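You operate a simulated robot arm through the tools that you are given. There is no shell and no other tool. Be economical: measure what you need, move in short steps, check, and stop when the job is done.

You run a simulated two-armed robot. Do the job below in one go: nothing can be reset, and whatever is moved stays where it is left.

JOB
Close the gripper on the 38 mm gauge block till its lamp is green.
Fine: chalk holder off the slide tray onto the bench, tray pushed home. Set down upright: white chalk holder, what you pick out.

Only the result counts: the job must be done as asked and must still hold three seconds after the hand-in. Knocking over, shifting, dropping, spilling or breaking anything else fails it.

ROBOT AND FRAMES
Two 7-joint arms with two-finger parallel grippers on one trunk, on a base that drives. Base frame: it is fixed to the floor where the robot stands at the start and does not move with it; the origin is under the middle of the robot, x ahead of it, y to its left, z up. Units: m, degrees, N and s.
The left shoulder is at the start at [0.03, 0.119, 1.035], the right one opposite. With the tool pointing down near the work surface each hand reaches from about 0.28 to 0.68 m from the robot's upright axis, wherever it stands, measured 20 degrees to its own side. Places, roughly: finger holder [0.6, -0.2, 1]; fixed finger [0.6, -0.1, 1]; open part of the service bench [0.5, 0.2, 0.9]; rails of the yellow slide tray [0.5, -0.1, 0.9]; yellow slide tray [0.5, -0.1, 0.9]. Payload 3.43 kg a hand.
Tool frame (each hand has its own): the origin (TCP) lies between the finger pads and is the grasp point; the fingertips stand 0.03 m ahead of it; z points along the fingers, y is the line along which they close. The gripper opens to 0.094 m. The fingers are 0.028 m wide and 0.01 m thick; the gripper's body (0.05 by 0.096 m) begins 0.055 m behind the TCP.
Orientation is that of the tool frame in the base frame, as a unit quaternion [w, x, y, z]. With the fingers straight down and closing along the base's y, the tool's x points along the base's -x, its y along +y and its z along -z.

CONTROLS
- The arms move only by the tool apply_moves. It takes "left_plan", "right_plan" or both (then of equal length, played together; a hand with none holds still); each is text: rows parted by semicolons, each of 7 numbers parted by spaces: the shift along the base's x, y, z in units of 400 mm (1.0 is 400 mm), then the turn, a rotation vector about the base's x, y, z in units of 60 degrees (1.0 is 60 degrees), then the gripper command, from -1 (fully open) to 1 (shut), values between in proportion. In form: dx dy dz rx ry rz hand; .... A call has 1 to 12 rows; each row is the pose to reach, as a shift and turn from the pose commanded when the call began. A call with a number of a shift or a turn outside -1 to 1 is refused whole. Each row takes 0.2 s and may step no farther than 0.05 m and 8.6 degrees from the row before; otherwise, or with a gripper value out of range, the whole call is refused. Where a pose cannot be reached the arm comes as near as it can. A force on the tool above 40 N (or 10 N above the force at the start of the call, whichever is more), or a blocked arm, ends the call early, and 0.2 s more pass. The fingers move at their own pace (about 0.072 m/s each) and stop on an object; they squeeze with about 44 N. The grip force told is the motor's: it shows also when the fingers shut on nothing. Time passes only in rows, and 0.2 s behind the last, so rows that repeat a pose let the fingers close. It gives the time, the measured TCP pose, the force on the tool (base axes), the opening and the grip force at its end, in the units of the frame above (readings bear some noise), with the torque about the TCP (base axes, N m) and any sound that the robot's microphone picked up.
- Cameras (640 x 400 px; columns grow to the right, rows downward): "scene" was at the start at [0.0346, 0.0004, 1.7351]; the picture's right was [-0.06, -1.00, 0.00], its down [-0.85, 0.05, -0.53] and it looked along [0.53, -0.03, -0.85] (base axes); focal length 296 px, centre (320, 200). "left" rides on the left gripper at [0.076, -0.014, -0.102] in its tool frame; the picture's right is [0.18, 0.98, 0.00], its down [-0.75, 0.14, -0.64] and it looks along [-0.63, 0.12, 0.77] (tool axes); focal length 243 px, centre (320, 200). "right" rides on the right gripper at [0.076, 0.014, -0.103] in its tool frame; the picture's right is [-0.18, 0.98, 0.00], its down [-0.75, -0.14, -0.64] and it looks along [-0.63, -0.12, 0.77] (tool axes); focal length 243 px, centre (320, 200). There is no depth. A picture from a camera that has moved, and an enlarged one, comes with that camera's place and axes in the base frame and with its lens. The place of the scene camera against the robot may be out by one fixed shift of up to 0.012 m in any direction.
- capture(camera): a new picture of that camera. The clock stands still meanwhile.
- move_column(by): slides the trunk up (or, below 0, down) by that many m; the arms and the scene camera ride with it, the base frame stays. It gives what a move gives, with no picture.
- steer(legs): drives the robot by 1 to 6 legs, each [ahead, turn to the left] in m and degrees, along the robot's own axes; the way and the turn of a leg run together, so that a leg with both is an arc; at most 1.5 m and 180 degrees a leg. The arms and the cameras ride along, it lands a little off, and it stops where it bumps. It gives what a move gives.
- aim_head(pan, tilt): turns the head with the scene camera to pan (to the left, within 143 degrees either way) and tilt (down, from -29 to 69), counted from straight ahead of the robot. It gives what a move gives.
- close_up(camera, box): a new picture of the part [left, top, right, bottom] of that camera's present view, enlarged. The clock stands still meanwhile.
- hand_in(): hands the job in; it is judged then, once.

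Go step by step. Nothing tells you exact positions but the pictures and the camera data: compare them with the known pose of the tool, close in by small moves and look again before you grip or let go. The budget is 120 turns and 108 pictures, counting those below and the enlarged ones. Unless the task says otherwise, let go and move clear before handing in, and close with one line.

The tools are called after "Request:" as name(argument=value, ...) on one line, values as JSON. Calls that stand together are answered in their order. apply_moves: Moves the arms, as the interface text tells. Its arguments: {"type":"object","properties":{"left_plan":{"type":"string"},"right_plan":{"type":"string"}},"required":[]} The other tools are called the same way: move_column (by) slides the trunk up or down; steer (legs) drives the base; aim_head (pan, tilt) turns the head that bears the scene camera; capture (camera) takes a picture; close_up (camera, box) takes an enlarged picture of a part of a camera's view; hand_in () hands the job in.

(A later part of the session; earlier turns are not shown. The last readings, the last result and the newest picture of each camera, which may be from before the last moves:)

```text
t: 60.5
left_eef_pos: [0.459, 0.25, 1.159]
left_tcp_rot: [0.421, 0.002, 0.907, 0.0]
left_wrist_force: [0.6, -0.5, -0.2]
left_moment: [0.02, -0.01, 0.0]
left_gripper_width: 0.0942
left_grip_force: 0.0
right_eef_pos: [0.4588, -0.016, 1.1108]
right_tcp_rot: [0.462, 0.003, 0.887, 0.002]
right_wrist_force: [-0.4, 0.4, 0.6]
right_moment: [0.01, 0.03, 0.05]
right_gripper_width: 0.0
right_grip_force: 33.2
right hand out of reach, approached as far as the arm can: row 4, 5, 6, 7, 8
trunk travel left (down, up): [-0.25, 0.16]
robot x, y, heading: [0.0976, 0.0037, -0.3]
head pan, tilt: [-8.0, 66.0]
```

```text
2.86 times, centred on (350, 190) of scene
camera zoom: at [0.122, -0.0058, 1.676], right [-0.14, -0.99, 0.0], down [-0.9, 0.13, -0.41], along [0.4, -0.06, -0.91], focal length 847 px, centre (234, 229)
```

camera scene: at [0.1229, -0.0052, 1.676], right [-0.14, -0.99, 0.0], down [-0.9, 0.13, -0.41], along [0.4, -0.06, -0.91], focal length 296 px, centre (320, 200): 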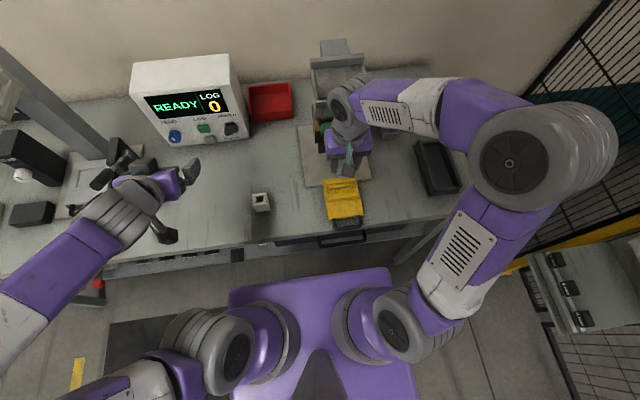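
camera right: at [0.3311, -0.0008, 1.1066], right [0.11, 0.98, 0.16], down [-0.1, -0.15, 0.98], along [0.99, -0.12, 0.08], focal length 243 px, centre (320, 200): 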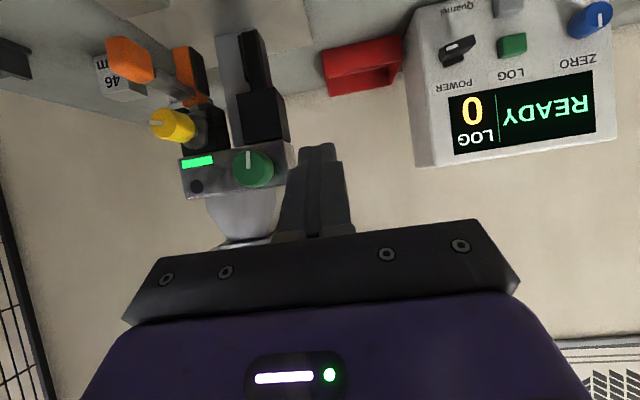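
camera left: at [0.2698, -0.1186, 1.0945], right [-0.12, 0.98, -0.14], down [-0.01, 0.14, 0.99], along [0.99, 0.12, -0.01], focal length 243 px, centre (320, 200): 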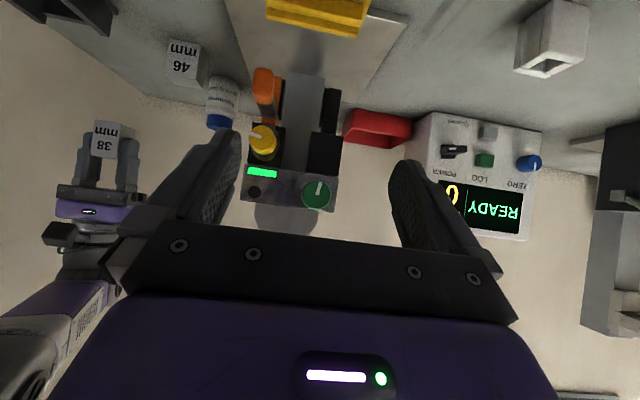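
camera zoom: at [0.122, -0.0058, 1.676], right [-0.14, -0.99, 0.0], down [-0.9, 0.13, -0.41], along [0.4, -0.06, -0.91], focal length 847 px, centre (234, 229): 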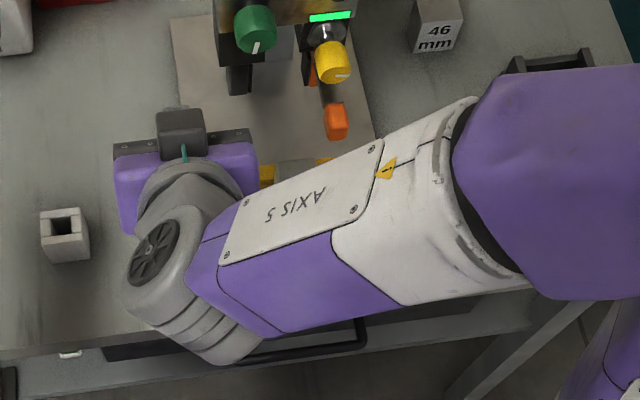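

Too close for this posture. I'll back the base off 0.10 m (arms are above everything) and retry.

Request:
steer(legs=[[-0.1, 0]])

Request:
apply_moves(right_plan="0 -0.06 0 0 0 0 1; 0 -0.12 -0.02 0 0 0 1; 0 -0.18 -0.06 0 0 0 1; 0 -0.22 -0.1 0 0 0 1; 0 -0.22 -0.14 0 0 0 1")

Request:
capture(camera="right")

Request:
capture(camera="scene")

```text
t: 61.7
left_eef_pos: [0.3587, 0.2502, 1.1576]
left_tcp_rot: [0.421, 0.002, 0.907, -0.001]
left_wrist_force: [0.4, -0.1, -0.1]
left_moment: [-0.05, -0.01, 0.01]
left_gripper_width: 0.094
left_grip_force: 0.0
right_eef_pos: [0.3588, -0.0148, 1.1104]
right_tcp_rot: [0.462, 0.004, 0.887, 0.0]
right_wrist_force: [-1.0, -0.3, 0.6]
right_moment: [-0.02, 0.01, -0.01]
right_gripper_width: 0.0002
right_grip_force: 32.6
trunk travel left (down, up): [-0.25, 0.16]
robot x, y, heading: [-0.0046, 0.0004, -0.1]
head pan, tilt: [-8.0, 66.0]
```

```text
t: 62.9
left_eef_pos: [0.3624, 0.2507, 1.1574]
left_tcp_rot: [0.42, 0.002, 0.908, -0.001]
left_wrist_force: [0.2, -0.7, 1.1]
left_moment: [0.03, 0.01, 0.03]
left_gripper_width: 0.0937
left_grip_force: 0.1
right_eef_pos: [0.4184, -0.0822, 1.0765]
right_tcp_rot: [0.461, 0.004, 0.887, -0.001]
right_wrist_force: [0.3, -0.1, 0.0]
right_moment: [-0.02, 0.01, -0.02]
right_gripper_width: 0.0
right_grip_force: 33.5
right hand out of reach, approached as far as the arm can: row 1, 2, 3, 4, 5
trunk travel left (down, up): [-0.25, 0.16]
robot x, y, heading: [0.0005, -0.0019, -0.1]
head pan, tilt: [-8.0, 66.0]
```

```text
47 pictures are left
camera right: at [0.2914, -0.0684, 1.0729], right [0.11, 0.98, 0.15], down [-0.09, -0.14, 0.99], along [0.99, -0.13, 0.07], focal length 243 px, centre (320, 200)
```

right: 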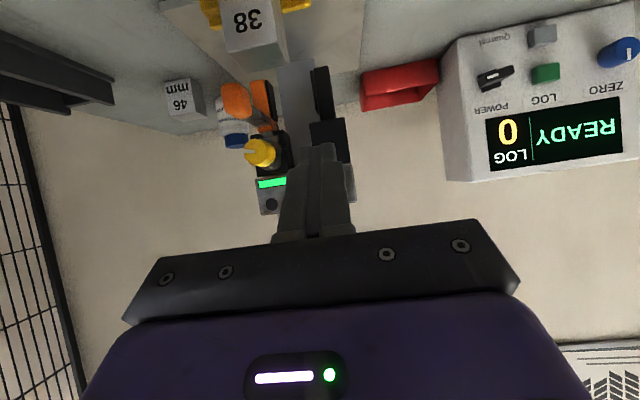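

```text
46 pictures are left
camera scene: at [0.0249, -0.0037, 1.676], right [-0.14, -0.99, 0.0], down [-0.9, 0.13, -0.41], along [0.4, -0.06, -0.91], focal length 296 px, centre (320, 200)
```

scene: 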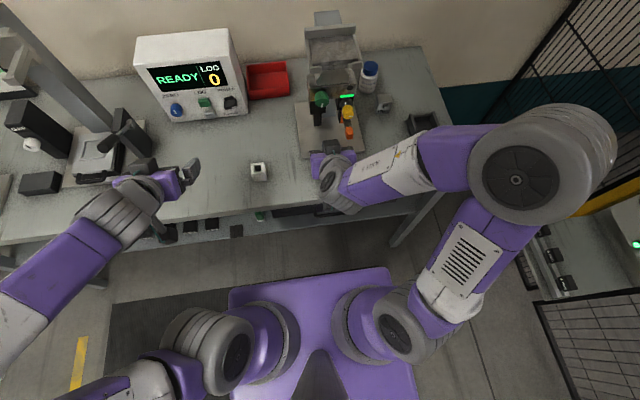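

The trunk is too high for this posture (earlier it worked with the trunk low). I'll lift the hands and lower the trunk in stages.

Request:
apply_moves(left_plan="0 0 0.08 0 0 0 -1; 0 0 0.16 0 0 0 -1; 0 0 0.24 0 0 0 -1; 0 0 0.3 0 0 0 -1", right_plan="0 0 0.08 0 0 0 1; 0 0 0.16 0 0 0 1; 0 0 0.24 0 0 0 1; 0 0 0.3 0 0 0 1")

Request:
move_column(by=-0.1)

```text
t: 63.9
left_eef_pos: [0.3599, 0.2515, 1.2783]
left_tcp_rot: [0.42, 0.002, 0.908, -0.001]
left_wrist_force: [-0.2, 0.2, -0.1]
left_moment: [-0.01, 0.0, 0.0]
left_gripper_width: 0.094
left_grip_force: 0.1
right_eef_pos: [0.4172, -0.0786, 1.1953]
right_tcp_rot: [0.462, 0.004, 0.887, 0.0]
right_wrist_force: [0.8, 0.2, -0.2]
right_moment: [-0.03, -0.01, 0.01]
right_gripper_width: 0.0
right_grip_force: 33.0
trunk travel left (down, up): [-0.25, 0.16]
robot x, y, heading: [-0.0011, -0.0022, -0.4]
head pan, tilt: [-8.0, 66.0]
```

```text
t: 65.2
left_eef_pos: [0.3611, 0.2517, 1.1786]
left_tcp_rot: [0.421, 0.001, 0.907, 0.0]
left_wrist_force: [-0.3, 0.7, 0.4]
left_moment: [-0.02, -0.03, 0.0]
left_gripper_width: 0.0938
left_grip_force: 0.2
right_eef_pos: [0.4166, -0.0797, 1.0946]
right_tcp_rot: [0.463, 0.003, 0.887, 0.001]
right_wrist_force: [0.1, 0.5, -0.2]
right_moment: [0.01, 0.02, 0.0]
right_gripper_width: 0.0002
right_grip_force: 32.8
trunk travel left (down, up): [-0.15, 0.26]
robot x, y, heading: [0.0016, 0.0018, -0.2]
head pan, tilt: [-8.0, 66.0]
```

Request:
apply_moves(right_plan="-0.05 -0.02 0.05 0 0 0 1; -0.1 -0.04 0.1 0 0 0 1; -0.15 -0.05 0.15 0 0 0 1; -0.15 -0.06 0.2 0 0 0 1")

Request:
move_column(by=-0.15)

Request:
capture(camera="scene")

```text
t: 66.2
left_eef_pos: [0.3614, 0.2518, 1.1775]
left_tcp_rot: [0.421, 0.001, 0.907, 0.0]
left_wrist_force: [0.1, 0.6, -1.1]
left_moment: [0.01, 0.03, -0.01]
left_gripper_width: 0.0939
left_grip_force: 0.1
right_eef_pos: [0.3578, -0.1027, 1.1758]
right_tcp_rot: [0.461, 0.004, 0.887, 0.0]
right_wrist_force: [-0.5, -0.3, -0.5]
right_moment: [0.0, -0.04, 0.01]
right_gripper_width: 0.0
right_grip_force: 32.8
trunk travel left (down, up): [-0.15, 0.26]
robot x, y, heading: [-0.0006, 0.0015, -0.2]
head pan, tilt: [-8.0, 66.0]
```

```text
t: 68.0
left_eef_pos: [0.3599, 0.2519, 1.0275]
left_tcp_rot: [0.421, 0.002, 0.907, -0.001]
left_wrist_force: [0.5, -0.2, -0.5]
left_moment: [0.0, -0.05, -0.01]
left_gripper_width: 0.0939
left_grip_force: 0.0
right_eef_pos: [0.3563, -0.1036, 1.0253]
right_tcp_rot: [0.462, 0.004, 0.887, 0.0]
right_wrist_force: [0.0, 0.6, -0.3]
right_moment: [0.01, 0.0, 0.04]
right_gripper_width: 0.0002
right_grip_force: 32.8
trunk travel left (down, up): [0.0, 0.41]
robot x, y, heading: [0.0002, -0.0012, -0.1]
head pan, tilt: [-8.0, 66.0]
```

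```text
45 pictures are left
camera scene: at [0.0244, -0.004, 1.4261], right [-0.14, -0.99, 0.0], down [-0.9, 0.13, -0.41], along [0.4, -0.06, -0.91], focal length 296 px, centre (320, 200)
```

scene: 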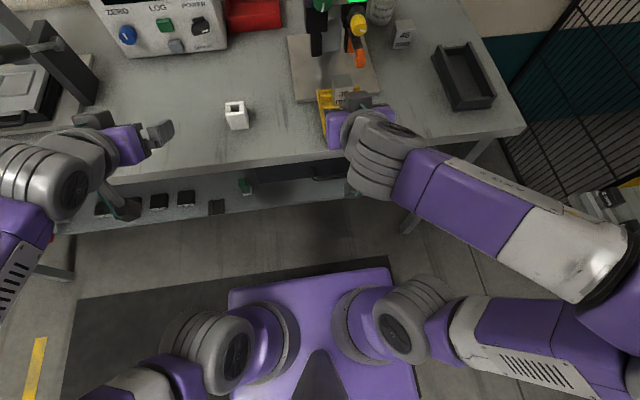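

Request:
aim_head(pan=-12, tilt=45)

Request:
apply_moves(right_plan="0.02 0 -0.05 0 0 0 1; 0.06 0 -0.1 0 0 0 1; 0.09 0 -0.15 0 0 0 1; 0.11 0 -0.19 0 0 0 1; 0.11 0 -0.19 0 0 0 1")

Request:
close_up(camera="scene", box=[260, 110, 420, 290])

Request:
capture(camera="right")

```text
t: 68.8
left_eef_pos: [0.3608, 0.2521, 1.0271]
left_tcp_rot: [0.421, 0.001, 0.907, 0.001]
left_wrist_force: [-0.3, -0.2, 0.0]
left_moment: [0.02, 0.04, -0.01]
left_gripper_width: 0.0941
left_grip_force: 0.0
right_eef_pos: [0.3572, -0.1024, 1.0248]
right_tcp_rot: [0.462, 0.004, 0.887, 0.001]
right_wrist_force: [-0.5, 0.0, -0.6]
right_moment: [0.02, 0.02, 0.0]
right_gripper_width: 0.0
right_grip_force: 33.4
trunk travel left (down, up): [0.0, 0.41]
robot x, y, heading: [0.0009, 0.0036, 0.0]
head pan, tilt: [-12.0, 45.0]
```

```text
t: 70.0
left_eef_pos: [0.3607, 0.2506, 1.0279]
left_tcp_rot: [0.42, 0.001, 0.907, 0.0]
left_wrist_force: [-0.5, -0.5, -0.6]
left_moment: [0.01, -0.02, -0.01]
left_gripper_width: 0.0942
left_grip_force: 0.1
right_eef_pos: [0.3998, -0.103, 0.9494]
right_tcp_rot: [0.461, 0.004, 0.887, 0.001]
right_wrist_force: [0.5, -0.4, 0.0]
right_moment: [0.03, -0.05, 0.02]
right_gripper_width: 0.0
right_grip_force: 33.3
trunk travel left (down, up): [0.0, 0.41]
robot x, y, heading: [-0.0037, 0.0013, -0.1]
head pan, tilt: [-12.0, 45.0]
```

```text
2.22 times, centred on (340, 200) of scene
camera zoom: at [0.045, -0.0127, 1.4521], right [-0.21, -0.98, 0.0], down [-0.69, 0.15, -0.71], along [0.69, -0.15, -0.71], focal length 659 px, centre (276, 200)
```

zoom: 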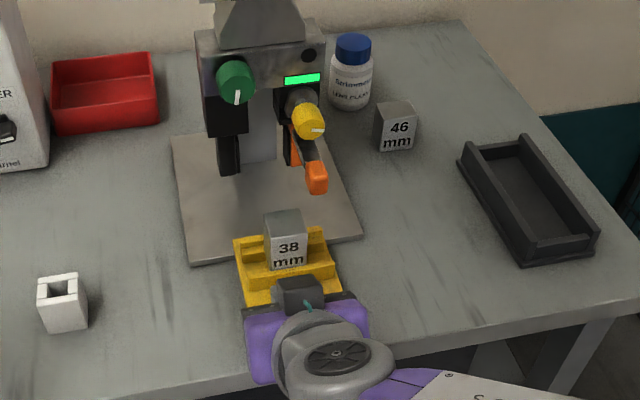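

```text
43 pictures are left
camera right: at [0.2728, -0.0887, 0.9455], right [0.11, 0.98, 0.16], down [-0.09, -0.14, 0.98], along [0.99, -0.13, 0.08], focal length 243 px, centre (320, 200)
```

right: 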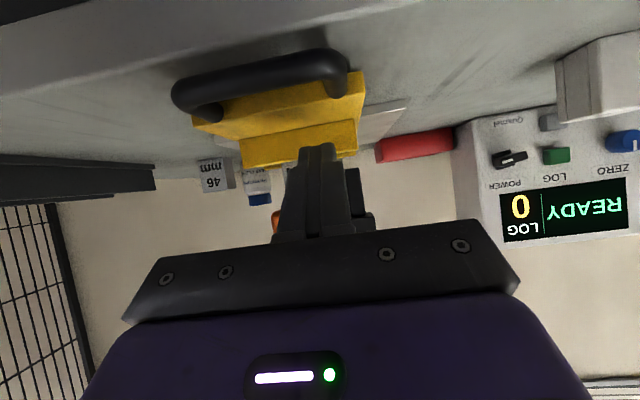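

Finger faces the fence. Pushing ahead in steps.

Request:
apply_moves(right_plan="0.02 -0.015 -0.015 0 0 0 1; 0.05 -0.015 -0.015 0 0 0 1; 0.075 -0.015 -0.015 0 0 0 1; 0.1 -0.015 -0.015 0 0 0 1; 0.125 -0.015 -0.015 0 0 0 1; 0.15 -0.015 -0.015 0 0 0 1; 0.15 -0.015 -0.015 0 0 0 1")

Request:
close_up(camera="scene", box=[260, 110, 420, 290])

```text
t: 71.6
left_eef_pos: [0.3595, 0.2511, 1.0271]
left_tcp_rot: [0.42, 0.002, 0.907, -0.001]
left_wrist_force: [0.0, 0.4, 1.0]
left_moment: [0.01, -0.02, -0.03]
left_gripper_width: 0.0943
left_grip_force: 0.0
right_eef_pos: [0.4598, -0.1079, 0.9409]
right_tcp_rot: [0.462, 0.004, 0.887, 0.001]
right_wrist_force: [-0.6, -0.7, 1.2]
right_moment: [-0.01, -0.05, -0.03]
right_gripper_width: 0.0002
right_grip_force: 33.2
trunk travel left (down, up): [0.0, 0.41]
robot x, y, heading: [-0.0043, -0.0014, -0.0]
head pan, tilt: [-12.0, 45.0]
```

```text
2.22 times, centred on (340, 200) of scene
camera zoom: at [0.045, -0.0126, 1.4521], right [-0.21, -0.98, 0.0], down [-0.69, 0.15, -0.71], along [0.69, -0.15, -0.71], focal length 659 px, centre (276, 200)
```

zoom: 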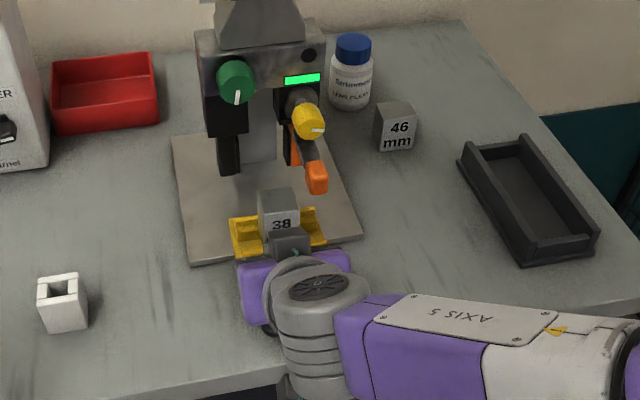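

The tray slides freely with the block upright. I'll shift the hand a little left to stay clear of the orange handle, then continue.

Request:
apply_moves(right_plan="-0.015 0 0 0 0 0 1; -0.015 0.03 0 0 0 0 1; 0.02 0.03 0 0 0 0 1; 0.04 0.03 0 0 0 0 1; 0.06 0.03 0 0 0 0 1; 0.08 0.03 0 0 0 0 1; 0.1 0.03 0 0 0 0 1; 0.12 0.03 0 0 0 0 1; 0.12 0.03 0 0 0 0 1")

Request:
close_up(camera="scene", box=[280, 110, 380, 230])

```text
t: 73.6
left_eef_pos: [0.3605, 0.2509, 1.0284]
left_tcp_rot: [0.421, 0.001, 0.907, -0.001]
left_wrist_force: [0.3, -0.7, 0.1]
left_moment: [0.02, -0.03, -0.02]
left_gripper_width: 0.0942
left_grip_force: 0.0
right_eef_pos: [0.508, -0.0981, 0.9435]
right_tcp_rot: [0.462, 0.004, 0.887, 0.0]
right_wrist_force: [-1.3, 1.1, 4.5]
right_moment: [0.02, -0.07, 0.03]
right_gripper_width: 0.0002
right_grip_force: 33.3
trunk travel left (down, up): [0.0, 0.41]
robot x, y, heading: [0.0002, -0.001, -0.2]
head pan, tilt: [-12.0, 45.0]
```

```text
3.33 times, centred on (330, 170) of scene
camera zoom: at [0.0447, -0.0125, 1.4521], right [-0.21, -0.98, 0.0], down [-0.69, 0.15, -0.71], along [0.69, -0.15, -0.71], focal length 988 px, centre (287, 300)
```

zoom: 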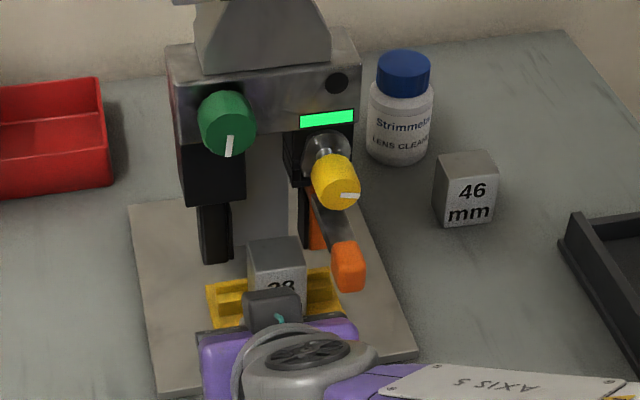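

Block is lined up with the gap with a few mm each side. Continuing slowly until the stop.

Request:
apply_moves(right_plan="0.012 0 0 0 0 0 1; 0.024 0 0 0 0 0 1; 0.036 0 0 0 0 0 1; 0.048 0 0 0 0 0 1; 0.06 0 0 0 0 0 1; 0.06 0 0 0 0 0 1")

Request:
close_up(camera="scene", box=[280, 110, 380, 230])

```text
t: 75.0
left_eef_pos: [0.3607, 0.2511, 1.028]
left_tcp_rot: [0.421, 0.001, 0.907, 0.0]
left_wrist_force: [-0.2, -0.3, 0.4]
left_moment: [-0.01, 0.01, 0.03]
left_gripper_width: 0.0941
left_grip_force: 0.0
right_eef_pos: [0.5325, -0.0976, 0.9428]
right_tcp_rot: [0.46, 0.004, 0.888, 0.0]
right_wrist_force: [0.4, -0.4, 0.6]
right_moment: [0.01, 0.0, -0.04]
right_gripper_width: 0.0
right_grip_force: 33.1
trunk travel left (down, up): [0.0, 0.41]
robot x, y, heading: [0.0003, -0.0004, -0.1]
head pan, tilt: [-12.0, 45.0]
```

```text
3.33 times, centred on (330, 170) of scene
camera zoom: at [0.045, -0.0127, 1.4521], right [-0.21, -0.98, 0.0], down [-0.69, 0.15, -0.71], along [0.69, -0.15, -0.71], focal length 988 px, centre (287, 300)
```

zoom: 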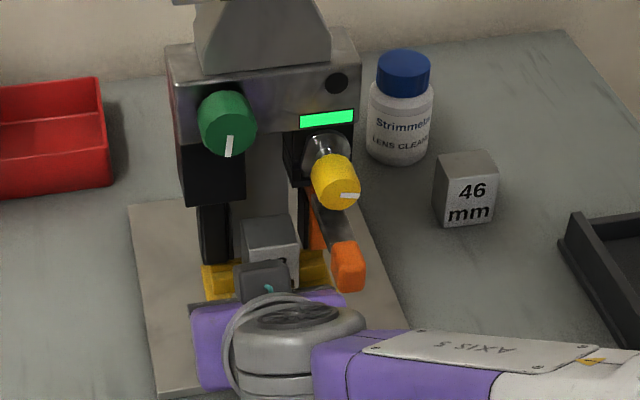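

Request:
apply_moves(right_plan="0.01 0 0 0 0 0 1; 0.02 0 0 0 0 0 1; 0.03 0 0 0 0 0 1; 0.03 0 0 0 0 0 1")

Request:
apply_moves(right_plan="0.007 0 0 0 0 0 1; 0.014 0 0 0 0 0 1; 0.02 0 0 0 0 0 1; 0.02 0 0 0 0 0 1")

Request:
close_up(camera="scene", box=[280, 110, 380, 230])

```text
t: 76.0
left_eef_pos: [0.3613, 0.2516, 1.0285]
left_tcp_rot: [0.42, 0.001, 0.908, 0.0]
left_wrist_force: [0.6, 1.1, -0.3]
left_moment: [0.0, 0.01, 0.04]
left_gripper_width: 0.0939
left_grip_force: 0.0
right_eef_pos: [0.5438, -0.0966, 0.944]
right_tcp_rot: [0.462, 0.003, 0.887, 0.001]
right_wrist_force: [-0.2, 1.4, -0.6]
right_moment: [-0.04, -0.04, 0.05]
right_gripper_width: 0.0002
right_grip_force: 33.1
trunk travel left (down, up): [0.0, 0.41]
robot x, y, heading: [-0.0008, 0.0004, -0.3]
head pan, tilt: [-12.0, 45.0]
```

```text
t: 77.0
left_eef_pos: [0.3608, 0.2514, 1.0277]
left_tcp_rot: [0.42, 0.001, 0.907, 0.001]
left_wrist_force: [-0.4, 0.0, 0.5]
left_moment: [0.01, -0.02, 0.01]
left_gripper_width: 0.094
left_grip_force: 0.1
right_eef_pos: [0.5526, -0.0974, 0.9433]
right_tcp_rot: [0.462, 0.003, 0.887, 0.0]
right_wrist_force: [-0.2, 0.3, 0.2]
right_moment: [0.0, -0.02, 0.0]
right_gripper_width: 0.0
right_grip_force: 32.6
trunk travel left (down, up): [0.0, 0.41]
robot x, y, heading: [0.0027, 0.0024, -0.0]
head pan, tilt: [-12.0, 45.0]
```

```text
3.33 times, centred on (330, 170) of scene
camera zoom: at [0.0451, -0.0127, 1.4521], right [-0.21, -0.98, 0.0], down [-0.69, 0.15, -0.71], along [0.69, -0.15, -0.71], focal length 988 px, centre (287, 300)
```

zoom: 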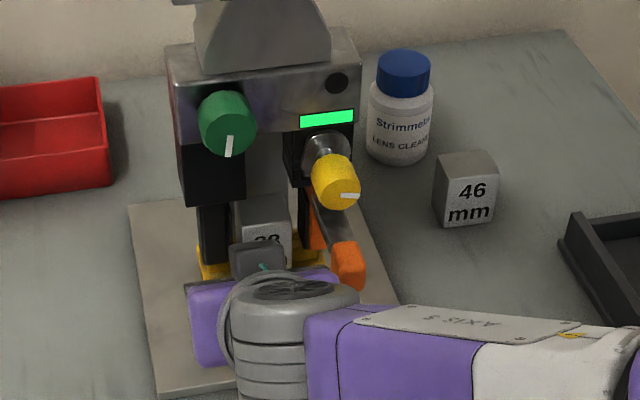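

Block should be between the fingers now (x≈0.608), no stop felt yet. I'll back the hand off and look.

Request:
apply_moves(right_plan="-0.08 0 0 0 0 0 1; -0.18 0 0.02 0 0 0 1; -0.28 0 0.08 0 0 0 1; -0.38 -0.02 0.15 0 0 0 1; -0.45 -0.06 0.2 0 0 0 1; -0.45 -0.16 0.25 0 0 0 1")

Request:
close_up(camera="scene", box=[270, 110, 390, 250])

Request:
capture(camera="right")

```text
t: 78.4
left_eef_pos: [0.3615, 0.2513, 1.0282]
left_tcp_rot: [0.42, 0.002, 0.907, -0.001]
left_wrist_force: [0.2, 0.1, -0.4]
left_moment: [-0.03, -0.03, 0.02]
left_gripper_width: 0.0938
left_grip_force: 0.1
right_eef_pos: [0.3698, -0.1633, 1.047]
right_tcp_rot: [0.461, 0.003, 0.887, 0.0]
right_wrist_force: [0.4, -0.3, -0.9]
right_moment: [-0.01, -0.02, -0.01]
right_gripper_width: 0.0001
right_grip_force: 32.8
trunk travel left (down, up): [0.0, 0.41]
robot x, y, heading: [-0.0004, 0.0006, -0.2]
head pan, tilt: [-12.0, 45.0]
```

```text
2.86 times, centred on (330, 180) of scene
camera zoom: at [0.045, -0.013, 1.4521], right [-0.21, -0.98, 0.0], down [-0.69, 0.15, -0.71], along [0.69, -0.15, -0.71], focal length 847 px, centre (291, 257)
```

zoom: 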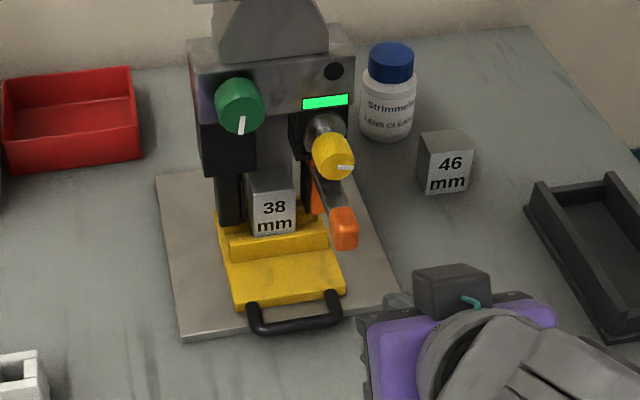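

```text
37 pictures are left
camera right: at [0.2432, -0.1484, 1.0431], right [0.11, 0.98, 0.15], down [-0.09, -0.14, 0.98], along [0.99, -0.12, 0.08], focal length 243 px, centre (320, 200)
```

right: 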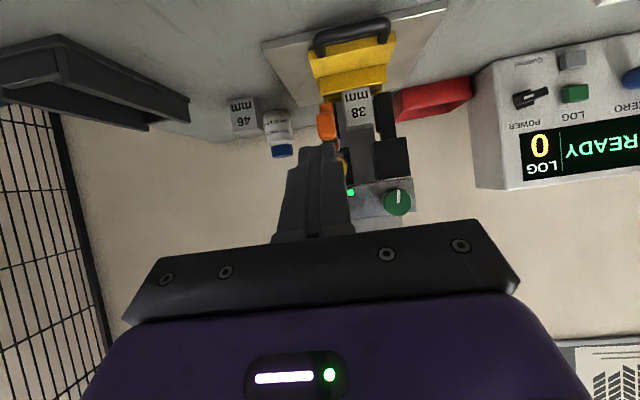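

The tray looks good but I felt no stop. I'll go back and feel gently for the home stop.

Request:
apply_moves(right_plan="0 0.1 -0.05 0 0 0 1; 0.07 0.14 -0.1 0 0 0 1; 0.17 0.16 -0.17 0 0 0 1; 0.27 0.16 -0.23 0 0 0 1; 0.37 0.16 -0.25 0 0 0 1; 0.43 0.16 -0.25 0 0 0 1; 0.45 0.16 -0.25 0 0 0 1; 0.46 0.16 -0.25 0 0 0 1; 0.46 0.16 -0.25 0 0 0 1")

Request:
apply_moves(right_plan="0.005 0 0 0 0 0 1; 0.01 0 0 0 0 0 1; 0.01 0 0 0 0 0 1")

```text
t: 80.4
left_eef_pos: [0.3604, 0.2522, 1.0271]
left_tcp_rot: [0.42, 0.001, 0.907, 0.001]
left_wrist_force: [-0.9, 0.4, -0.1]
left_moment: [0.02, -0.01, 0.0]
left_gripper_width: 0.0942
left_grip_force: 0.0
right_eef_pos: [0.5576, -0.0954, 0.9432]
right_tcp_rot: [0.461, 0.004, 0.887, 0.0]
right_wrist_force: [0.5, 0.0, 0.2]
right_moment: [-0.02, 0.01, 0.01]
right_gripper_width: 0.0
right_grip_force: 33.1
trunk travel left (down, up): [0.0, 0.41]
robot x, y, heading: [0.002, 0.0032, 0.0]
head pan, tilt: [-12.0, 45.0]
```

```text
t: 81.2
left_eef_pos: [0.3582, 0.2507, 1.0279]
left_tcp_rot: [0.421, 0.002, 0.907, -0.001]
left_wrist_force: [-0.6, -0.2, -0.1]
left_moment: [0.02, 0.03, -0.03]
left_gripper_width: 0.0939
left_grip_force: 0.0
right_eef_pos: [0.5583, -0.0963, 0.9433]
right_tcp_rot: [0.461, 0.004, 0.887, 0.0]
right_wrist_force: [-15.6, -0.4, 0.8]
right_moment: [-0.01, 0.26, 0.07]
right_gripper_width: 0.0001
right_grip_force: 33.1
trunk travel left (down, up): [0.0, 0.41]
robot x, y, heading: [-0.0025, 0.0013, -0.3]
head pan, tilt: [-12.0, 45.0]
```

A clear stop at 16 N – the tray is home. One more slight push, then withdraw and view closely.

Request:
apply_moves(right_plan="0.006 0 0 0 0 0 1; 0.006 0 0 0 0 0 1")

Request:
apply_moves(right_plan="-0.08 0 0 0 0 0 1; -0.18 0 0.02 0 0 0 1; -0.28 0 0.08 0 0 0 1; -0.38 0 0.15 0 0 0 1; -0.46 0 0.2 0 0 0 1; -0.46 0.05 0.27 0 0 0 1")

Request:
capture(camera="right")

Request:
close_up(camera="scene", box=[280, 110, 370, 200])

```text
t: 81.8
left_eef_pos: [0.3578, 0.2503, 1.0303]
left_tcp_rot: [0.422, 0.002, 0.907, -0.001]
left_wrist_force: [0.0, 0.0, 1.0]
left_moment: [-0.01, 0.01, -0.02]
left_gripper_width: 0.0942
left_grip_force: 0.1
right_eef_pos: [0.5597, -0.0956, 0.9429]
right_tcp_rot: [0.463, 0.003, 0.886, 0.002]
right_wrist_force: [-35.4, 0.6, 1.4]
right_moment: [0.03, 0.51, 0.09]
right_gripper_width: 0.0
right_grip_force: 33.1
trunk travel left (down, up): [0.0, 0.41]
robot x, y, heading: [0.002, 0.0022, -0.3]
head pan, tilt: [-12.0, 45.0]
```

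```text
t: 83.2
left_eef_pos: [0.3615, 0.2515, 1.0285]
left_tcp_rot: [0.42, 0.002, 0.907, -0.001]
left_wrist_force: [-0.1, 0.7, -0.3]
left_moment: [-0.01, 0.02, 0.01]
left_gripper_width: 0.0942
left_grip_force: 0.0
right_eef_pos: [0.3805, -0.0765, 1.0513]
right_tcp_rot: [0.462, 0.004, 0.887, 0.0]
right_wrist_force: [0.0, 0.1, 0.3]
right_moment: [0.02, 0.01, -0.01]
right_gripper_width: 0.0
right_grip_force: 32.9
trunk travel left (down, up): [0.0, 0.41]
robot x, y, heading: [-0.0006, -0.0017, -0.0]
head pan, tilt: [-12.0, 45.0]
```

```text
36 pictures are left
camera right: at [0.2533, -0.0621, 1.0486], right [0.11, 0.98, 0.15], down [-0.09, -0.14, 0.99], along [0.99, -0.13, 0.08], focal length 243 px, centre (320, 200)
```

right: 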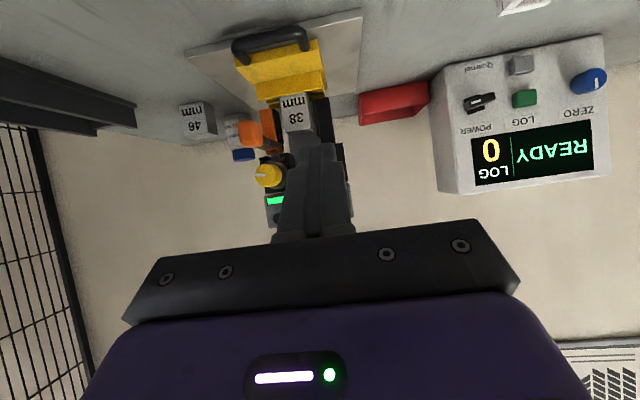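

```text
4.44 times, centred on (325, 155) of scene
camera zoom: at [0.0453, -0.0123, 1.452], right [-0.21, -0.98, 0.0], down [-0.69, 0.15, -0.71], along [0.69, -0.15, -0.71], focal length 1317 px, centre (298, 400)
```

zoom: 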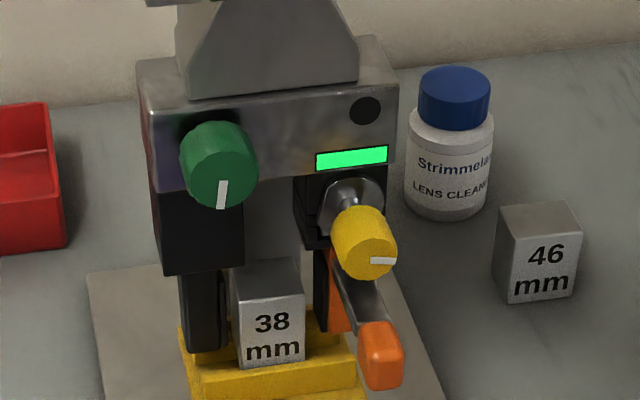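

The block stands between the fingers, near the fixed one. Now I'll try pushing the orange handle toward +y with the closed right fingers; first positioning beside it.

Request:
apply_moves(right_plan="0 -0.1 0 0 0 0 1; 0 -0.2 0 0 0 0 1; 0 -0.31 0 0 0 0 1; 0.08 -0.32 -0.05 0 0 0 1; 0.17 -0.32 -0.1 0 0 0 1; 0.25 -0.32 -0.155 0 0 0 1; 0.325 -0.32 -0.155 0 0 0 1; 0.325 -0.32 -0.155 0 0 0 1")

Request:
close_up(camera="scene", box=[270, 110, 390, 230])

Request:
capture(camera="right")

```text
t: 85.0
left_eef_pos: [0.3614, 0.2517, 1.0271]
left_tcp_rot: [0.421, 0.002, 0.907, 0.0]
left_wrist_force: [0.9, 0.4, 0.3]
left_moment: [0.03, -0.01, -0.01]
left_gripper_width: 0.0943
left_grip_force: 0.0
right_eef_pos: [0.5092, -0.2038, 0.986]
right_tcp_rot: [0.462, 0.004, 0.887, 0.0]
right_wrist_force: [0.3, 0.3, 0.6]
right_moment: [0.01, 0.07, 0.01]
right_gripper_width: 0.0001
right_grip_force: 32.9
trunk travel left (down, up): [0.0, 0.41]
robot x, y, heading: [0.0007, -0.0015, -0.2]
head pan, tilt: [-12.0, 45.0]
```

```text
3.33 times, centred on (330, 170) of scene
camera zoom: at [0.045, -0.0127, 1.4521], right [-0.21, -0.98, 0.0], down [-0.69, 0.15, -0.71], along [0.69, -0.15, -0.71], focal length 988 px, centre (287, 300)
```

zoom: 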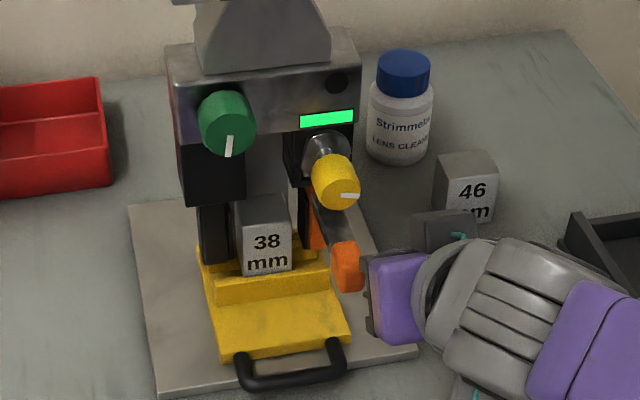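

```text
33 pictures are left
camera right: at [0.3824, -0.1878, 0.9817], right [0.11, 0.98, 0.15], down [-0.09, -0.14, 0.98], along [0.99, -0.13, 0.08], focal length 243 px, centre (320, 200)
```

right: 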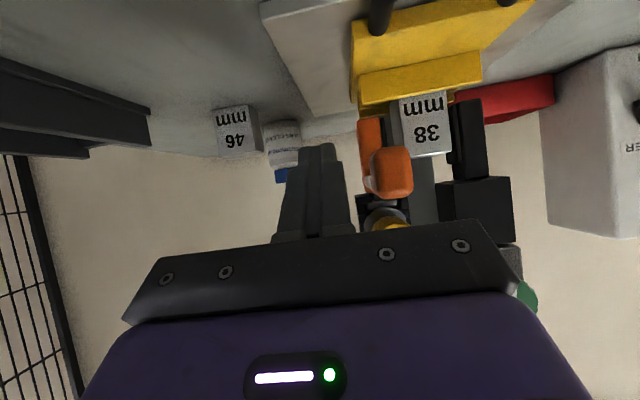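

Request:
apply_moves(right_plan="0 0.015 0 0 0 0 1; 0 0.03 0 0 0 0 1; 0 0.04 0 0 0 0 1; 0 0.05 0 0 0 0 1; 0 0.055 0 0 0 0 1; 0 0.055 0 0 0 0 1")

Request:
close_up(camera="scene", box=[280, 120, 370, 210])

```text
t: 86.4
left_eef_pos: [0.3605, 0.2512, 1.0289]
left_tcp_rot: [0.42, 0.002, 0.908, -0.001]
left_wrist_force: [0.1, 0.4, -0.8]
left_moment: [0.01, -0.02, -0.01]
left_gripper_width: 0.0944
left_grip_force: 0.1
right_eef_pos: [0.5098, -0.182, 0.9895]
right_tcp_rot: [0.461, 0.003, 0.887, 0.001]
right_wrist_force: [-0.2, -0.3, -0.1]
right_moment: [0.02, 0.03, -0.02]
right_gripper_width: 0.0001
right_grip_force: 32.8
trunk travel left (down, up): [0.0, 0.41]
robot x, y, heading: [0.0014, -0.0002, -0.2]
head pan, tilt: [-12.0, 45.0]
```

```text
4.44 times, centred on (325, 165) of scene
camera zoom: at [0.0451, -0.0127, 1.4521], right [-0.21, -0.98, 0.0], down [-0.69, 0.15, -0.71], along [0.69, -0.15, -0.71], focal length 1317 px, centre (298, 356)
```

zoom: 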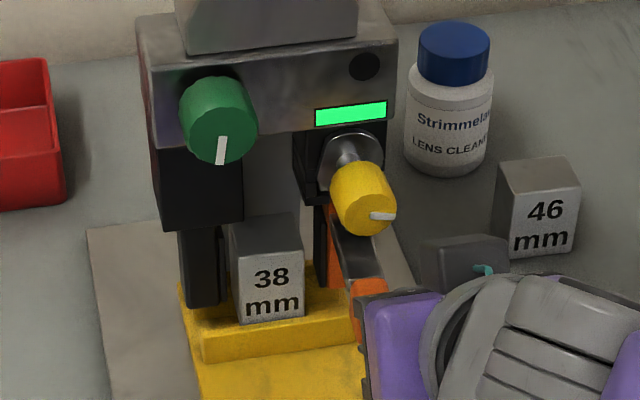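

Request:
apply_moves(right_plan="0 0.005 0 0 0 0 1; 0 0.01 0 0 0 0 1; 0 0.015 0 0 0 0 1; 0 0.015 0 0 0 0 1")

Request:
apply_moves(right_plan="0 0.005 0 0 0 0 1; 0 0.01 0 0 0 0 1; 0 0.01 0 0 0 0 1")

Request:
close_up(camera="scene", box=[280, 120, 370, 210])

```text
t: 87.4
left_eef_pos: [0.3608, 0.2507, 1.0276]
left_tcp_rot: [0.42, 0.001, 0.908, 0.0]
left_wrist_force: [0.1, 0.6, 0.0]
left_moment: [0.01, 0.01, -0.01]
left_gripper_width: 0.094
left_grip_force: 0.1
right_eef_pos: [0.5099, -0.1761, 0.9874]
right_tcp_rot: [0.461, 0.003, 0.887, 0.001]
right_wrist_force: [0.7, -0.9, -0.6]
right_moment: [0.0, -0.01, 0.0]
right_gripper_width: 0.0
right_grip_force: 32.8
trunk travel left (down, up): [0.0, 0.41]
robot x, y, heading: [-0.0013, -0.0035, -0.1]
head pan, tilt: [-12.0, 45.0]
```

```text
t: 88.2
left_eef_pos: [0.3619, 0.2512, 1.0278]
left_tcp_rot: [0.42, 0.001, 0.907, 0.0]
left_wrist_force: [-0.2, -0.4, 0.2]
left_moment: [0.03, -0.01, -0.01]
left_gripper_width: 0.094
left_grip_force: 0.0
right_eef_pos: [0.5093, -0.1734, 0.9889]
right_tcp_rot: [0.461, 0.004, 0.887, 0.0]
right_wrist_force: [0.0, 0.6, -0.1]
right_moment: [-0.01, -0.01, -0.02]
right_gripper_width: 0.0
right_grip_force: 32.8
trunk travel left (down, up): [0.0, 0.41]
robot x, y, heading: [0.0009, -0.0021, -0.4]
head pan, tilt: [-12.0, 45.0]
```

```text
4.44 times, centred on (325, 165) of scene
camera zoom: at [0.0451, -0.0127, 1.4521], right [-0.21, -0.98, 0.0], down [-0.69, 0.15, -0.71], along [0.69, -0.15, -0.71], focal length 1317 px, centre (298, 356)
```

zoom: 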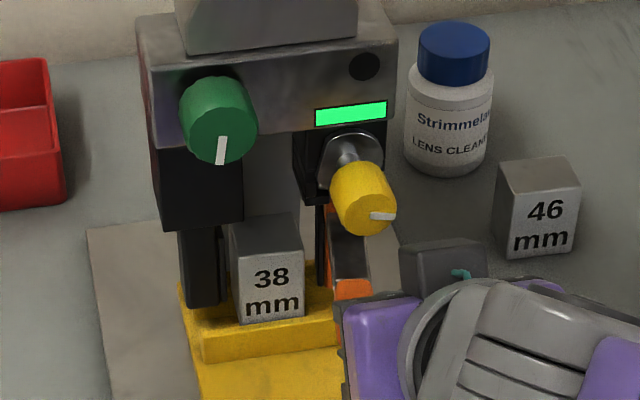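

Request:
close_up(camera="right", box=[290, 60, 530, 260])

```text
2.00 times, centred on (410, 160) of right
camera zoom: at [0.3819, -0.1581, 0.9852], right [0.11, 0.98, 0.16], down [-0.09, -0.14, 0.98], along [0.99, -0.12, 0.08], focal length 485 px, centre (140, 280)
```

zoom: 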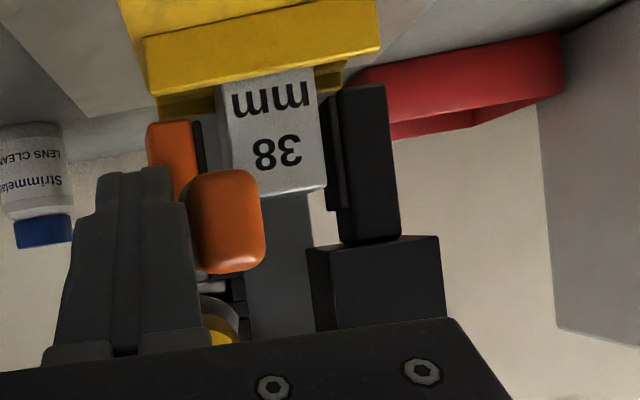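

The handle yields easily to +y while the holder stays – a lever. I'll keep swinging it in small steps and watch the finger gap.

Request:
apply_moves(right_plan="0 0.006 0 0 0 0 1; 0 0.012 0 0 0 0 1; 0 0.018 0 0 0 0 1; 0 0.024 0 0 0 0 1; 0 0.024 0 0 0 0 1")

Request:
close_up(camera="right", box=[290, 60, 530, 260])

Request:
close_up(camera="scene", box=[280, 120, 370, 210])

```text
t: 89.4
left_eef_pos: [0.361, 0.2497, 1.0286]
left_tcp_rot: [0.421, 0.002, 0.907, -0.001]
left_wrist_force: [0.1, -0.5, -0.2]
left_moment: [-0.02, 0.02, 0.0]
left_gripper_width: 0.0941
left_grip_force: 0.0
right_eef_pos: [0.5091, -0.1651, 0.9887]
right_tcp_rot: [0.462, 0.005, 0.887, 0.0]
right_wrist_force: [-3.2, -7.5, 2.1]
right_moment: [-0.05, -0.02, -0.16]
right_gripper_width: 0.0001
right_grip_force: 32.9
trunk travel left (down, up): [0.0, 0.41]
robot x, y, heading: [-0.0046, 0.0011, -0.1]
head pan, tilt: [-12.0, 45.0]
```

```text
2.00 times, centred on (410, 160) of right
camera zoom: at [0.3823, -0.1501, 0.9849], right [0.11, 0.98, 0.16], down [-0.09, -0.14, 0.98], along [0.99, -0.13, 0.08], focal length 485 px, centre (140, 280)
```

zoom: 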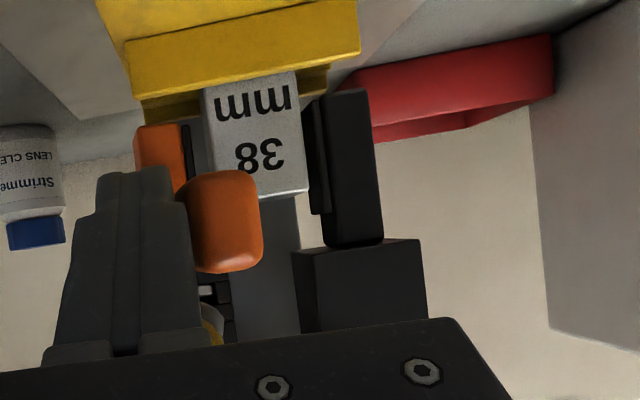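

```text
4.44 times, centred on (325, 165) of scene
camera zoom: at [0.0446, -0.0139, 1.4521], right [-0.21, -0.98, 0.0], down [-0.69, 0.15, -0.71], along [0.69, -0.15, -0.71], focal length 1317 px, centre (298, 356)
```

zoom: 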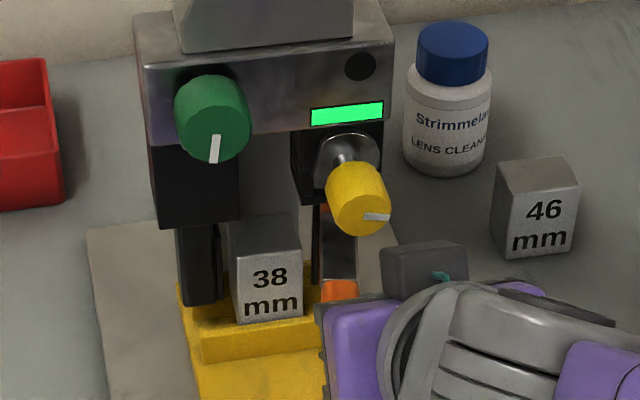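

At 7.5 N now; the lever may have met its end or the slide's friction. Pushing a little further to see what gives.

Request:
apply_moves(right_plan="0 0.006 0 0 0 0 1; 0 0.012 0 0 0 0 1; 0 0.018 0 0 0 0 1; 0 0.018 0 0 0 0 1")

Request:
close_up(camera="right", box=[290, 60, 530, 260])

Request:
close_up(camera="scene", box=[280, 120, 370, 210])

```text
t: 90.4
left_eef_pos: [0.3614, 0.248, 1.0288]
left_tcp_rot: [0.42, 0.002, 0.908, 0.0]
left_wrist_force: [0.2, -0.7, 0.1]
left_moment: [0.02, 0.0, 0.0]
left_gripper_width: 0.094
left_grip_force: 0.1
right_eef_pos: [0.5086, -0.1583, 0.9875]
right_tcp_rot: [0.462, 0.006, 0.887, 0.0]
right_wrist_force: [0.4, -17.0, 2.2]
right_moment: [0.07, -0.08, -0.39]
right_gripper_width: 0.0001
right_grip_force: 33.0
trunk travel left (down, up): [0.0, 0.41]
robot x, y, heading: [-0.0021, 0.0041, -0.4]
head pan, tilt: [-12.0, 45.0]
```

```text
2.00 times, centred on (410, 160) of right
camera zoom: at [0.3825, -0.1435, 0.9845], right [0.12, 0.98, 0.16], down [-0.09, -0.15, 0.98], along [0.99, -0.13, 0.08], focal length 485 px, centre (140, 280)
```

zoom: 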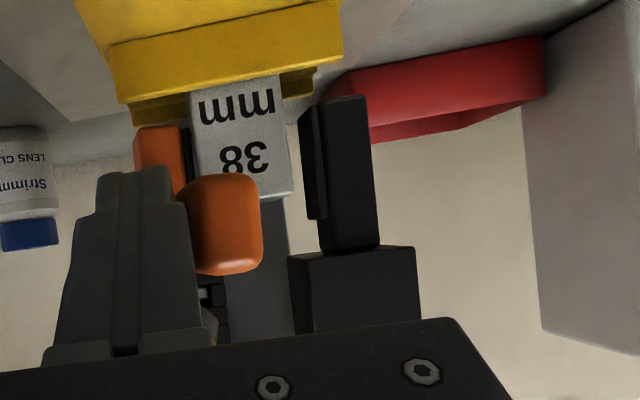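

```text
4.44 times, centred on (325, 165) of scene
camera zoom: at [0.045, -0.0151, 1.4521], right [-0.21, -0.98, 0.0], down [-0.69, 0.15, -0.71], along [0.69, -0.15, -0.71], focal length 1317 px, centre (298, 356)
```

zoom: 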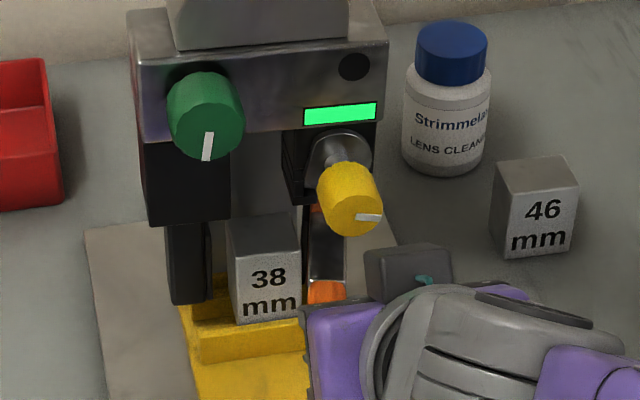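

The whole gripper head is being pushed sideways on its mount, so this isn't how it closes. Backing off at once to see whether it springs back.

Request:
apply_moves(right_plan="0 -0.015 0 0 0 0 1; 0 -0.03 0 0 0 0 1; 0 -0.05 0 0 0 0 1; 0 -0.08 0 0 0 0 1; 0 -0.12 0 0 0 0 1; -0.1 -0.14 0 0 0 0 1; -0.2 -0.14 0.03 0 0 0 1")

Request:
close_up(camera="scene", box=[280, 120, 370, 210])

Request:
capture(camera="right")

```text
t: 92.0
left_eef_pos: [0.36, 0.2515, 1.0282]
left_tcp_rot: [0.421, 0.002, 0.907, 0.0]
left_wrist_force: [0.0, 0.6, -0.5]
left_moment: [-0.01, -0.02, 0.0]
left_gripper_width: 0.0938
left_grip_force: 0.1
right_eef_pos: [0.4318, -0.2127, 0.9967]
right_tcp_rot: [0.462, 0.003, 0.887, 0.001]
right_wrist_force: [-0.2, 0.4, 0.5]
right_moment: [-0.01, -0.01, -0.03]
right_gripper_width: 0.0
right_grip_force: 33.0
trunk travel left (down, up): [0.0, 0.41]
robot x, y, heading: [0.0004, 0.0013, -0.2]
head pan, tilt: [-12.0, 45.0]
```

```text
4.44 times, centred on (325, 165) of scene
camera zoom: at [0.0443, -0.0127, 1.4521], right [-0.21, -0.98, 0.0], down [-0.69, 0.15, -0.71], along [0.69, -0.15, -0.71], focal length 1317 px, centre (298, 356)
```

zoom: 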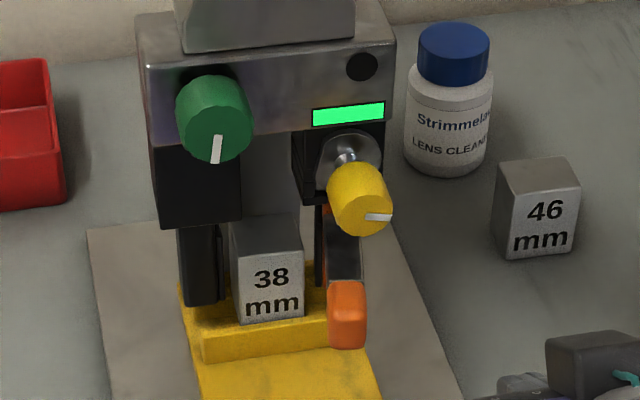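

```text
24 pictures are left
camera right: at [0.303, -0.1985, 0.9935], right [0.11, 0.98, 0.16], down [-0.09, -0.14, 0.98], along [0.99, -0.12, 0.08], focal length 243 px, centre (320, 200)
```

right: 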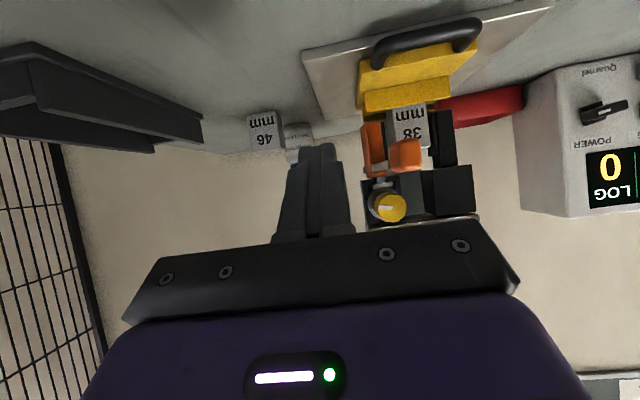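

The head sprang back; the lever merely swung to a new rest. Next candidate is the yellow knob: I'll grip it with the fingers level (pitch −90°) and turn it a little. First lining up in front of it.

Request:
apply_moves(right_plan="-0.03 0.03 0.02 0 -0.117 0 0.3; -0.06 0.06 0.05 0 -0.233 0 -0.3; -0.075 0.09 0.08 0 -0.35 0 -0.3; -0.075 0.125 0.08 0 -0.467 0 -0.3; -0.06 0.125 0.08 0 -0.583 0 -0.3; -0.03 0.125 0.08 0 -0.583 0 -0.3; 0 0.125 0.08 0 -0.583 0 -0.3; 0 0.125 0.08 0 -0.583 0 -0.3")

Request:
close_up(camera="scene", box=[270, 110, 390, 230])

```text
t: 93.8
left_eef_pos: [0.3607, 0.2506, 1.0269]
left_tcp_rot: [0.42, 0.002, 0.907, 0.0]
left_wrist_force: [0.4, -0.2, 0.7]
left_moment: [0.01, -0.01, 0.01]
left_gripper_width: 0.0942
left_grip_force: 0.0
right_eef_pos: [0.4291, -0.1623, 1.0342]
right_tcp_rot: [0.707, 0.003, 0.707, 0.002]
right_wrist_force: [-0.9, 0.5, 0.3]
right_moment: [-0.03, 0.02, 0.02]
right_gripper_width: 0.0612
right_grip_force: 0.1
right hand out of reach, approached as far as the arm can: row 4, 5, 6
trunk travel left (down, up): [0.0, 0.41]
robot x, y, heading: [-0.0025, 0.0005, -0.4]
head pan, tilt: [-12.0, 45.0]
```

```text
3.33 times, centred on (330, 170) of scene
camera zoom: at [0.0451, -0.0127, 1.4521], right [-0.21, -0.98, 0.0], down [-0.69, 0.15, -0.71], along [0.69, -0.15, -0.71], focal length 988 px, centre (287, 300)
```

zoom: 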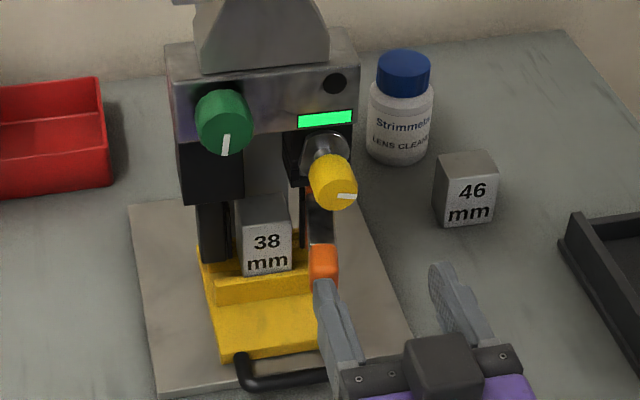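

Aligned with the knob. Advancing to straddle it.

Request:
apply_moves(right_plan="0.06 0.004 0 0 0 0 -0.3; 0.12 0.004 0 0 0 0 -0.3; 0.18 0.004 0 0 0 0 -0.3; 0.235 0.004 0 0 0 0 -0.3; 0.235 0.004 0 0 0 0 -0.3")

Request:
close_up(camera="scene", box=[270, 110, 390, 230])

```text
t: 95.0
left_eef_pos: [0.3607, 0.2505, 1.0284]
left_tcp_rot: [0.42, 0.001, 0.908, 0.0]
left_wrist_force: [0.4, -0.1, -1.1]
left_moment: [0.0, 0.02, 0.0]
left_gripper_width: 0.0939
left_grip_force: 0.1
right_eef_pos: [0.5247, -0.1613, 1.0312]
right_tcp_rot: [0.707, 0.004, 0.707, 0.001]
right_wrist_force: [-0.5, -0.3, -0.5]
right_moment: [0.01, -0.04, 0.01]
right_gripper_width: 0.0611
right_grip_force: 0.0
trunk travel left (down, up): [0.0, 0.41]
robot x, y, heading: [0.0024, 0.0002, -0.1]
head pan, tilt: [-12.0, 45.0]
```

```text
3.33 times, centred on (330, 170) of scene
camera zoom: at [0.045, -0.0127, 1.4521], right [-0.21, -0.98, 0.0], down [-0.69, 0.15, -0.71], along [0.69, -0.15, -0.71], focal length 988 px, centre (287, 300)
```

zoom: 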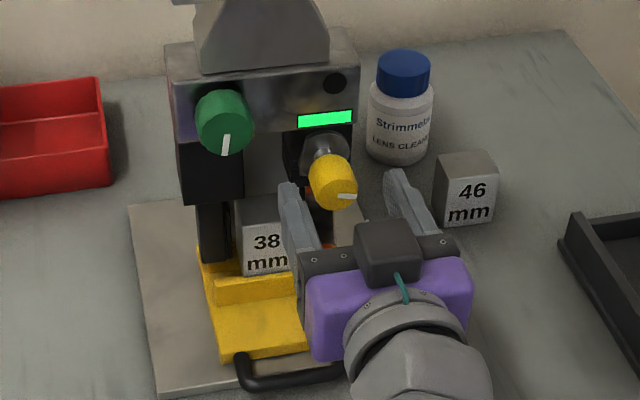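

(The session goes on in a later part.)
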